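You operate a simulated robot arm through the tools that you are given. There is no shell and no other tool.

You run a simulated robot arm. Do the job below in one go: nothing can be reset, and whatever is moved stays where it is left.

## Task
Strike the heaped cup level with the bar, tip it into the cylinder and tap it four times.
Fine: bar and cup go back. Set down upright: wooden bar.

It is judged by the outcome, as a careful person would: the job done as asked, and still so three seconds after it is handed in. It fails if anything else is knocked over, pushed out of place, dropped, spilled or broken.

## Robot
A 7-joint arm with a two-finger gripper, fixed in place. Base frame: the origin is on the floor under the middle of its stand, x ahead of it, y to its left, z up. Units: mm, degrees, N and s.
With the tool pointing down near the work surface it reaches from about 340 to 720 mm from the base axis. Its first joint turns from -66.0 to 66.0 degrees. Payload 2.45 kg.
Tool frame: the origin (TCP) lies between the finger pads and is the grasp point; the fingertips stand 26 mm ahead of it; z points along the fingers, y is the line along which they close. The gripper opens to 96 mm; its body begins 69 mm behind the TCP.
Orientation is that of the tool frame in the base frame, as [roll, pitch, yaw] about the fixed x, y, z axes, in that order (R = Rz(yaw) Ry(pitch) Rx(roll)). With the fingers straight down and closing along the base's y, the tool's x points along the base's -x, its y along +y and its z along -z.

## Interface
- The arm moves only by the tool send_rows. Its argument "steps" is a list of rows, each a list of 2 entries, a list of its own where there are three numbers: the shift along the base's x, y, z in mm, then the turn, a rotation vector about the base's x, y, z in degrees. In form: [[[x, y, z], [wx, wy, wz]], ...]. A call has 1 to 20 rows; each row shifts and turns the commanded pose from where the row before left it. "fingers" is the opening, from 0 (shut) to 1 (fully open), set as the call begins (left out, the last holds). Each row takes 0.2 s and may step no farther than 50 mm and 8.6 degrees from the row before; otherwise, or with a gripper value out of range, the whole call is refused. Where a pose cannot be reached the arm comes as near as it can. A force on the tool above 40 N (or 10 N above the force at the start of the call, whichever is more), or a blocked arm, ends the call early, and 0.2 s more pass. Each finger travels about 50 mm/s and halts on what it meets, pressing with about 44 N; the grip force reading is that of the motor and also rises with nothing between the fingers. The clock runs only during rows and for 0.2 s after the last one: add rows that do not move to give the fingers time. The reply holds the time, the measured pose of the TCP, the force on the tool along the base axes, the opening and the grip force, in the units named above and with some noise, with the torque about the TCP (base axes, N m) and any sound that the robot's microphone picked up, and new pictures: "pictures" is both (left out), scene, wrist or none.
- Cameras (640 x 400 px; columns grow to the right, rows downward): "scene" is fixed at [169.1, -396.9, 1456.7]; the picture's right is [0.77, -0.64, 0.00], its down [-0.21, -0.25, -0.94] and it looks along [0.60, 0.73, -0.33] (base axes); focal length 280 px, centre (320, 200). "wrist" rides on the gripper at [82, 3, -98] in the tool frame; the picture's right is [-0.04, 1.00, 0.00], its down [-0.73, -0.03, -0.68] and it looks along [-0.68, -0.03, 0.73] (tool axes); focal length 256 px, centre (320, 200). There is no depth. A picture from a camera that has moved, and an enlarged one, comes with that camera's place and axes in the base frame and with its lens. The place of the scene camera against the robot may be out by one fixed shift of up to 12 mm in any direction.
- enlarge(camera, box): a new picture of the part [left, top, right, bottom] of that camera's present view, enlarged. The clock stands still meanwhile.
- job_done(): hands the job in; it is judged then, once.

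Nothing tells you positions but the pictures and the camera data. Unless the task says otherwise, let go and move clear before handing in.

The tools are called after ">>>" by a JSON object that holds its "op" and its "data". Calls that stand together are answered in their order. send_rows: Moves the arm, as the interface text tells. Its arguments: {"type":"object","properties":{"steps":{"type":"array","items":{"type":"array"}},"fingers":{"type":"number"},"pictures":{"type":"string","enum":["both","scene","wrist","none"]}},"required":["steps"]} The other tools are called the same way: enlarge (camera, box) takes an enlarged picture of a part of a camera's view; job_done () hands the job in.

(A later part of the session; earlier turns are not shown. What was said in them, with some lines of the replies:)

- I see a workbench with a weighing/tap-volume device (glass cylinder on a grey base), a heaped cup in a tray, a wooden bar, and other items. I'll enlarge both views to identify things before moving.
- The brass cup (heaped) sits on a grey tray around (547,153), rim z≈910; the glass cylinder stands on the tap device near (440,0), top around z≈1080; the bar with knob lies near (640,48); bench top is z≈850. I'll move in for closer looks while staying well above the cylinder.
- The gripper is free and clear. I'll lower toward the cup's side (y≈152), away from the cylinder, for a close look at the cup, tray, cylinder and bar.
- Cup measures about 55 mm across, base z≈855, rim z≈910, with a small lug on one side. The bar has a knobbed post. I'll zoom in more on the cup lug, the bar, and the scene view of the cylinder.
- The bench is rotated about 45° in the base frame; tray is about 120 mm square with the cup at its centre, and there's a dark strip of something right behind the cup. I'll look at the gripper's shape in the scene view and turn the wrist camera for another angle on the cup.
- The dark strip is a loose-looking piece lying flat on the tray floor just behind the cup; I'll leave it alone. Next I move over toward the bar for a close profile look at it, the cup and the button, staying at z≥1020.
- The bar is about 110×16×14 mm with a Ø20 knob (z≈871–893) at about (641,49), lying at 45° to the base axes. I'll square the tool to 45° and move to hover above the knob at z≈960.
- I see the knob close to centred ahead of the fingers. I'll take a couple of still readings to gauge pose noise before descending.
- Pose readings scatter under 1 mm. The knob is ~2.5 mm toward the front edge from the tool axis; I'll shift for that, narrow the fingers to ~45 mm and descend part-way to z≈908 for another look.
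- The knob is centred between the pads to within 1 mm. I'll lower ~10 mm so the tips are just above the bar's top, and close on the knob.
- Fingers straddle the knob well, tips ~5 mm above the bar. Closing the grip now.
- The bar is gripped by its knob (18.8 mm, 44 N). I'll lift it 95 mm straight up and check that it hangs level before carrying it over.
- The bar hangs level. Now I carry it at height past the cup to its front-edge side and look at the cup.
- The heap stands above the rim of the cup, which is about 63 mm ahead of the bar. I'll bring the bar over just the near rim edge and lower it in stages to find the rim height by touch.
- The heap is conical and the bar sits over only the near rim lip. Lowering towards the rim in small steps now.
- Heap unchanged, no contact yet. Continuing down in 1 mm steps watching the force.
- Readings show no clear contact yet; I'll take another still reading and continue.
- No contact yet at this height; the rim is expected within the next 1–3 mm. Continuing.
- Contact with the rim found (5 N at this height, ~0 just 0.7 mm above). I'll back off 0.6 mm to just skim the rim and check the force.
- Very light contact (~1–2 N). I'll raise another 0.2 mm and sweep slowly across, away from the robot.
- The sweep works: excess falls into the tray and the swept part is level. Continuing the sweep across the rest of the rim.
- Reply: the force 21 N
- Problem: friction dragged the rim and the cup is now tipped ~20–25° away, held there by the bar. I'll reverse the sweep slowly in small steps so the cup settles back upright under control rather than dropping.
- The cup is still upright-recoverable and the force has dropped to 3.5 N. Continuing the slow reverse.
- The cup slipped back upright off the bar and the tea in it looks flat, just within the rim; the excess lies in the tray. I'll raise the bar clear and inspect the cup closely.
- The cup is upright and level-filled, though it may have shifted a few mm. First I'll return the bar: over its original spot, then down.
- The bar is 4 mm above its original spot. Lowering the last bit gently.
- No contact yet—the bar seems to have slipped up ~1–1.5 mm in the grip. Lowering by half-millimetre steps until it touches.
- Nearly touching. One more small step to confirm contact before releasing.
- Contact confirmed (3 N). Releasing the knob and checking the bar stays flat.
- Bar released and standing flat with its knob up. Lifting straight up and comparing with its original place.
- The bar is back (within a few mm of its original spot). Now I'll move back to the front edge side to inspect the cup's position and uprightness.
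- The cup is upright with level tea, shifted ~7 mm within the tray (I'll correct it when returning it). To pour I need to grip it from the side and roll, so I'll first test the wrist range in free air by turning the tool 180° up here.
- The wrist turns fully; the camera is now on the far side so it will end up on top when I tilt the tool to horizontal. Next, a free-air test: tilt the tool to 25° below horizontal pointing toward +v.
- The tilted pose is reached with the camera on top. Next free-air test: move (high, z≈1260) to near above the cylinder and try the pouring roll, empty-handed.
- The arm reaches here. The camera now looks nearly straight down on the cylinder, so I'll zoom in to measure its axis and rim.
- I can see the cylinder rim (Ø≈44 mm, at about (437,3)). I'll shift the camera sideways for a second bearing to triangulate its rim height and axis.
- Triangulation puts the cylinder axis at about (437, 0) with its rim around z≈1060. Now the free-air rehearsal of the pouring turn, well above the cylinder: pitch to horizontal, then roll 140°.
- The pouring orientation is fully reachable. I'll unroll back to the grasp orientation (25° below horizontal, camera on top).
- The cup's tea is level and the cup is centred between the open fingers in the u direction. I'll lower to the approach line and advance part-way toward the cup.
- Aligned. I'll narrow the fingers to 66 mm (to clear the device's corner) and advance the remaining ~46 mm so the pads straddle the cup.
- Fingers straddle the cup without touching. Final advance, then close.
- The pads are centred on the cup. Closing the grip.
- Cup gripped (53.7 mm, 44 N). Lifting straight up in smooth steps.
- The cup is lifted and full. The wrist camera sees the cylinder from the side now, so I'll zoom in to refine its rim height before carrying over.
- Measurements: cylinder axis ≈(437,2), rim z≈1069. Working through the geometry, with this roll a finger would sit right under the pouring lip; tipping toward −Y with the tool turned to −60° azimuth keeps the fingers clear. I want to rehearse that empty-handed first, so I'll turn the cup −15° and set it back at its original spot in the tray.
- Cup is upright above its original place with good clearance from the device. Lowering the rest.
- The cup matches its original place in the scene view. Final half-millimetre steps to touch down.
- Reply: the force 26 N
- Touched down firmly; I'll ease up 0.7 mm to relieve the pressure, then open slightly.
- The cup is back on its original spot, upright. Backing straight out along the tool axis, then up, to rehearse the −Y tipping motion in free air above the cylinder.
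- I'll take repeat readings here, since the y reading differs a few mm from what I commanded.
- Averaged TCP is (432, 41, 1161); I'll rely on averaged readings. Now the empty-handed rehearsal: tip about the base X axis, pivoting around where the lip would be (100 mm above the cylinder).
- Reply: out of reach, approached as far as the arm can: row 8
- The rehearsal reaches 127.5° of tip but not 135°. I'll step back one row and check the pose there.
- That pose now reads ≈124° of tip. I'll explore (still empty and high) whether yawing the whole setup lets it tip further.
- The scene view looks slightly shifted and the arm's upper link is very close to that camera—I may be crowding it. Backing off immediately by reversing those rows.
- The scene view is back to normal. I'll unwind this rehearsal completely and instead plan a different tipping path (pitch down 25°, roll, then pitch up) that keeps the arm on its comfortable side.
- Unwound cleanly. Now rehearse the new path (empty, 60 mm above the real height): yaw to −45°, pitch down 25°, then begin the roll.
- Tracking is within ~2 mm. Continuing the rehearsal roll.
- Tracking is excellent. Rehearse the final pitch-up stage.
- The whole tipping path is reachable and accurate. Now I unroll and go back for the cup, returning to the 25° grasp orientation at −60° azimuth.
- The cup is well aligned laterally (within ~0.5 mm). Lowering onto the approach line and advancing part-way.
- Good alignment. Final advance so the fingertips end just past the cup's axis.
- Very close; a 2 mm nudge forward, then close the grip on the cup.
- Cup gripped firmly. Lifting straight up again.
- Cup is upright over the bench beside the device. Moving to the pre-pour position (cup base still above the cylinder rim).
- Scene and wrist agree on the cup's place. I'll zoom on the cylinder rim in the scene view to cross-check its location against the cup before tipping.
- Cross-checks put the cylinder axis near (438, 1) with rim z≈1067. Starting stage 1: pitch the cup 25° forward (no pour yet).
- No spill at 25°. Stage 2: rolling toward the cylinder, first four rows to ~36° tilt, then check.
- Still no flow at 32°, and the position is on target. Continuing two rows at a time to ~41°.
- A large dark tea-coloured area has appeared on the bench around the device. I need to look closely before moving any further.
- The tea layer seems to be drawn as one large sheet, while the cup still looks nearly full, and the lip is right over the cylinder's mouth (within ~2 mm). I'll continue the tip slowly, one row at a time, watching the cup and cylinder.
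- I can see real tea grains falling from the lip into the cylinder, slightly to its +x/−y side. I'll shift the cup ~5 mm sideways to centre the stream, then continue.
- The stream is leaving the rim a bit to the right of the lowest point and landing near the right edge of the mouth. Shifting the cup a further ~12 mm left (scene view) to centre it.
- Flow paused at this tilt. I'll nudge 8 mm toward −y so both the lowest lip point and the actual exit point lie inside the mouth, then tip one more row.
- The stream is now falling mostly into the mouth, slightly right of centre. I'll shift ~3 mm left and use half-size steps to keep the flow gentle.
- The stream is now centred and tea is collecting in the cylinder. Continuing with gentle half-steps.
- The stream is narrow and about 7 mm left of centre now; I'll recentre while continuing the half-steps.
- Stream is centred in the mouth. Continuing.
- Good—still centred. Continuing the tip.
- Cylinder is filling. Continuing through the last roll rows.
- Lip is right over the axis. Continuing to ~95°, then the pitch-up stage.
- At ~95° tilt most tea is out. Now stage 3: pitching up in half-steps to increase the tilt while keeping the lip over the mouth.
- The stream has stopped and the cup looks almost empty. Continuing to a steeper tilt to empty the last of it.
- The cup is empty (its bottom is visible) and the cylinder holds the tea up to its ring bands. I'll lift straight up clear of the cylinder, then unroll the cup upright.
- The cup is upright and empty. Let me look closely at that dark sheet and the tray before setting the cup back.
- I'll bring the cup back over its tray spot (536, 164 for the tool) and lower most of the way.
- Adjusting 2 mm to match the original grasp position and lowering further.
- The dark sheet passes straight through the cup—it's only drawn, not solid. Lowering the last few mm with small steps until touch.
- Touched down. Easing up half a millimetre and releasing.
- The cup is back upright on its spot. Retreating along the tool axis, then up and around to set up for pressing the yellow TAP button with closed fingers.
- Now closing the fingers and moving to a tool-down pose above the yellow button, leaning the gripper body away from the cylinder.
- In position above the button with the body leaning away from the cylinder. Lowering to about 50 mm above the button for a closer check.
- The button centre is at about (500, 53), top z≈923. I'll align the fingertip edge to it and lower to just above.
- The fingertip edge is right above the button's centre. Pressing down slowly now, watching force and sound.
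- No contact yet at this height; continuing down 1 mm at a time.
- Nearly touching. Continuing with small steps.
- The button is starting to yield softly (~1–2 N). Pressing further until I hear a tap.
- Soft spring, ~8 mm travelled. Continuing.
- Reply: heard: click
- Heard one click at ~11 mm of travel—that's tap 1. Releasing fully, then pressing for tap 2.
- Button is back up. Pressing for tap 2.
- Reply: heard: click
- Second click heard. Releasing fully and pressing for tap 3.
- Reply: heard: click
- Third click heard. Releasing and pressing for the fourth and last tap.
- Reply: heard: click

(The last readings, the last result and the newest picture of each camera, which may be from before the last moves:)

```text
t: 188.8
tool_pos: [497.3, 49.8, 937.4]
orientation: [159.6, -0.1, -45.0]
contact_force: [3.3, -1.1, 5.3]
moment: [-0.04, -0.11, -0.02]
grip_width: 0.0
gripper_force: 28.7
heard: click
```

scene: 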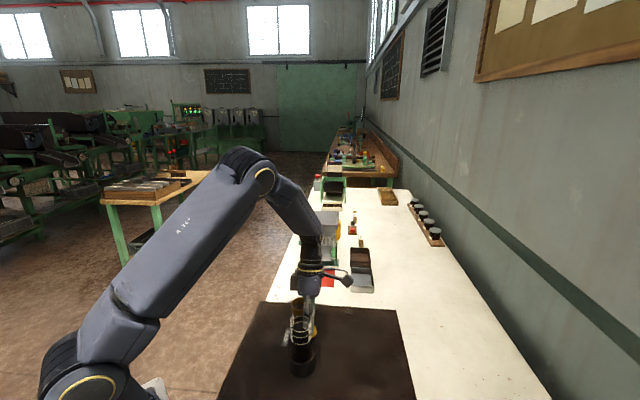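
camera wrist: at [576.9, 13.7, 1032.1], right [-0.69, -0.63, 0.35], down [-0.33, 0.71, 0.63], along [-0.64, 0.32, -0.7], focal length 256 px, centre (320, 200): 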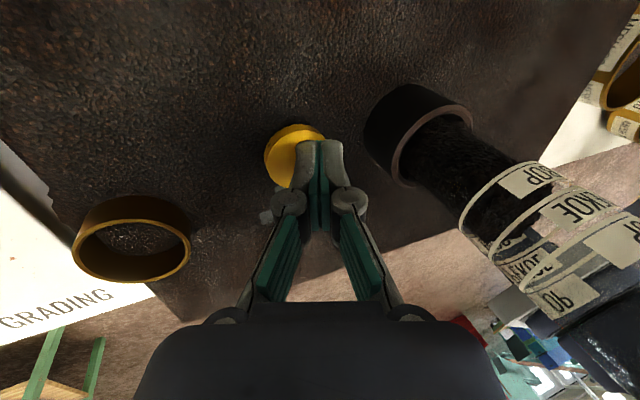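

Four clicks heard. Raising straight up and moving clear of the device, then a final inspection.

>>> {"op": "send_rows", "data": {"steps": [[[0, 0, 6], [0, 0, 0]], [[0, 0, 8], [0, 0, 0]], [[0, 0, 15], [0, 0, 0]], [[0, 0, 30], [0, 0, 0]], [[0, 0, 40], [0, 0, 0]], [[0, 0, 40], [0, 0, 0]], [[0, 0, 40], [0, 0, 0]], [[10, 30, 20], [0, 0, 0]], [[10, 40, 0], [0, 0, 0]], [[5, 40, 0], [0, 0, 0]], [[0, 0, 0], [0, 0, 0]]]}}

>>> {"op": "enlarge", "data": {"camera": "scene", "box": [240, 280, 400, 380]}}

>>> {"op": "enlarge", "data": {"camera": "wrist", "box": [100, 0, 480, 220]}}

```text
t: 191.2
tool_pos: [520.4, 160.6, 1134.3]
orientation: [159.5, 0.1, -45.0]
contact_force: [-0.1, 0.7, 0.4]
moment: [0.02, -0.03, -0.01]
grip_width: 0.2
gripper_force: 28.5
camera wrist: at [600.4, 124.3, 1228.9], right [-0.69, -0.63, 0.35], down [-0.33, 0.71, 0.63], along [-0.64, 0.32, -0.7], focal length 256 px, centre (320, 200)
```

scene: 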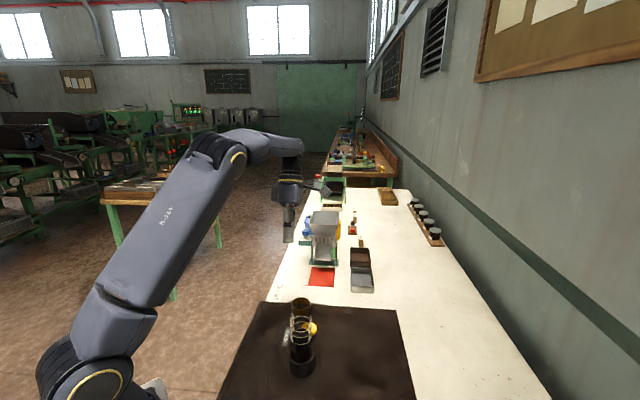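
wrist: 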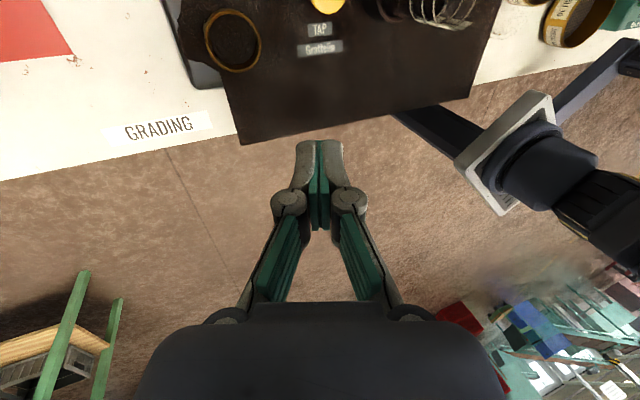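

```text
4.00 times, centred on (320, 330) of scene
camera zoom: at [169.1, -396.9, 1456.7], right [0.77, -0.64, 0.0], down [-0.21, -0.25, -0.94], along [0.6, 0.73, -0.33], focal length 1120 px, centre (320, -320)
```

zoom: 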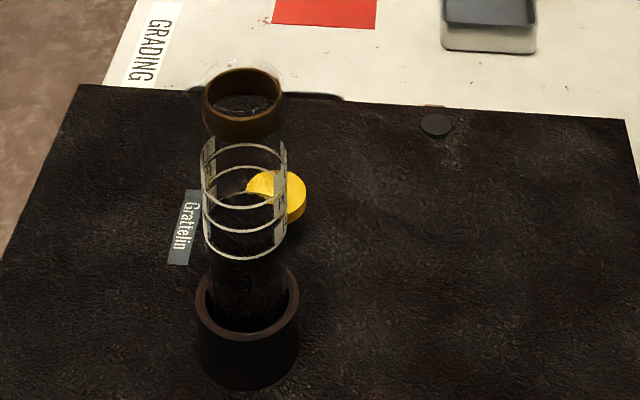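

```text
1.68 times, centred on (290, 110) of wrist
camera zoom: at [600.4, 124.3, 1228.9], right [-0.69, -0.63, 0.35], down [-0.33, 0.71, 0.63], along [-0.64, 0.32, -0.7], focal length 431 px, centre (370, 352)
```

zoom: 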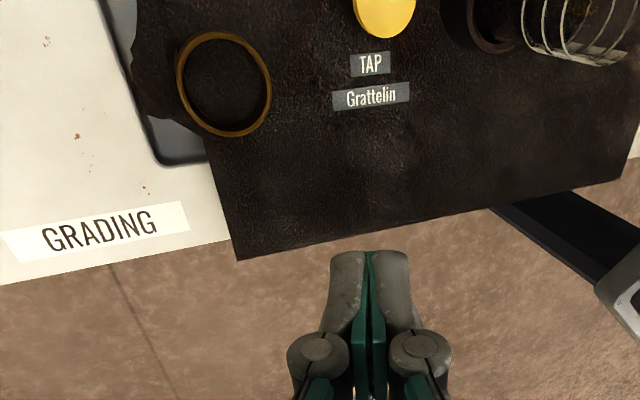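

Everything is in place: cup upright in its tray, bar standing knob-up at its spot, button released, cylinder filled and tapped. I'll pull the arm well clear and take one last look.

>>> {"op": "send_rows", "data": {"steps": [[[-20, 10, 30], [0, 0, 0]], [[-30, 10, 30], [0, 0, 0]], [[-30, 10, 30], [0, 0, 0]], [[-30, 10, 20], [0, 0, 0]], [[0, 0, 0], [0, 0, 0]], [[0, 0, 0], [0, 0, 0]], [[0, 0, 0], [0, 0, 0]], [[0, 0, 0], [0, 0, 0]]]}}

>>> {"op": "enlarge", "data": {"camera": "scene", "box": [250, 280, 410, 380]}}

```text
t: 193.0
tool_pos: [409.2, 199.9, 1242.5]
orientation: [159.6, 0.0, -45.0]
contact_force: [-0.5, -0.1, 0.3]
moment: [-0.02, -0.02, -0.04]
grip_width: 0.3
gripper_force: 28.5
camera wrist: at [489.7, 163.3, 1338.3], right [-0.69, -0.63, 0.35], down [-0.33, 0.71, 0.63], along [-0.64, 0.32, -0.7], focal length 256 px, centre (320, 200)
```

scene: 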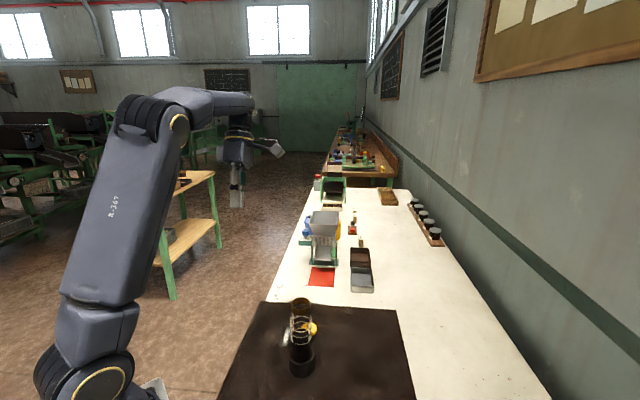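
wrist: 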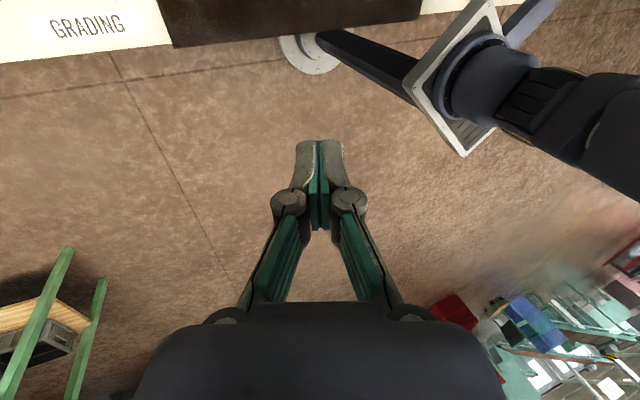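

```text
4.00 times, centred on (330, 330) of scene
camera zoom: at [169.1, -396.9, 1456.7], right [0.77, -0.64, 0.0], down [-0.21, -0.25, -0.94], along [0.6, 0.73, -0.33], focal length 1120 px, centre (280, -320)
```

zoom: 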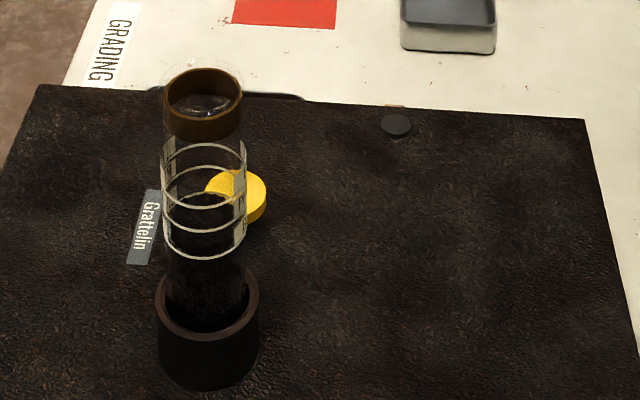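

The arm is clear, the cup and bar are back, the cylinder holds the tea, and four taps were heard. A dark tea-coloured sheet has been drawn around the device since the pour began. It suggests some tea missed the cylinder at the start of the pour, and I can't undo that. Handing in now.

>>> {"op": "job_done", "data": {}}

```text
The job is handed in.
```

I finished all the steps and handed the job in, but I think some tea was spilled at the start of the pour, which may count as a failure.

- **Strike:** The tea was struck level with the bar. The bar caught the rim and tipped the cup about 20–25° before I eased it back upright. The cup shifted about 8 mm, and I later set it back on its original spot.
- **Pour:** The cup was tipped until I could see its bottom, and most of the tea went into the cylinder. A large dark tea-coloured sheet appeared over the bench around the device as the flow began. At first some grains came off the side of the rim, near the edge of the mouth, so I take it that some missed. Nothing solid was there when I lowered the cup through it, but I couldn't clear it or tell how much tea it stands for.
- **Taps:** I pressed the TAP button four times and heard one click each time.
- **Putting back:** The cup stands upright in its tray. I set the bar down knob up, about 4–5 mm from where it started. The dark sheet now hides most of the bar, so I could only see its knob and one end at the final check.
- **Scene camera:** While testing reach with empty fingers, the arm may have nudged the scene camera. Its view shifted by a few pixels and then went back to normal.
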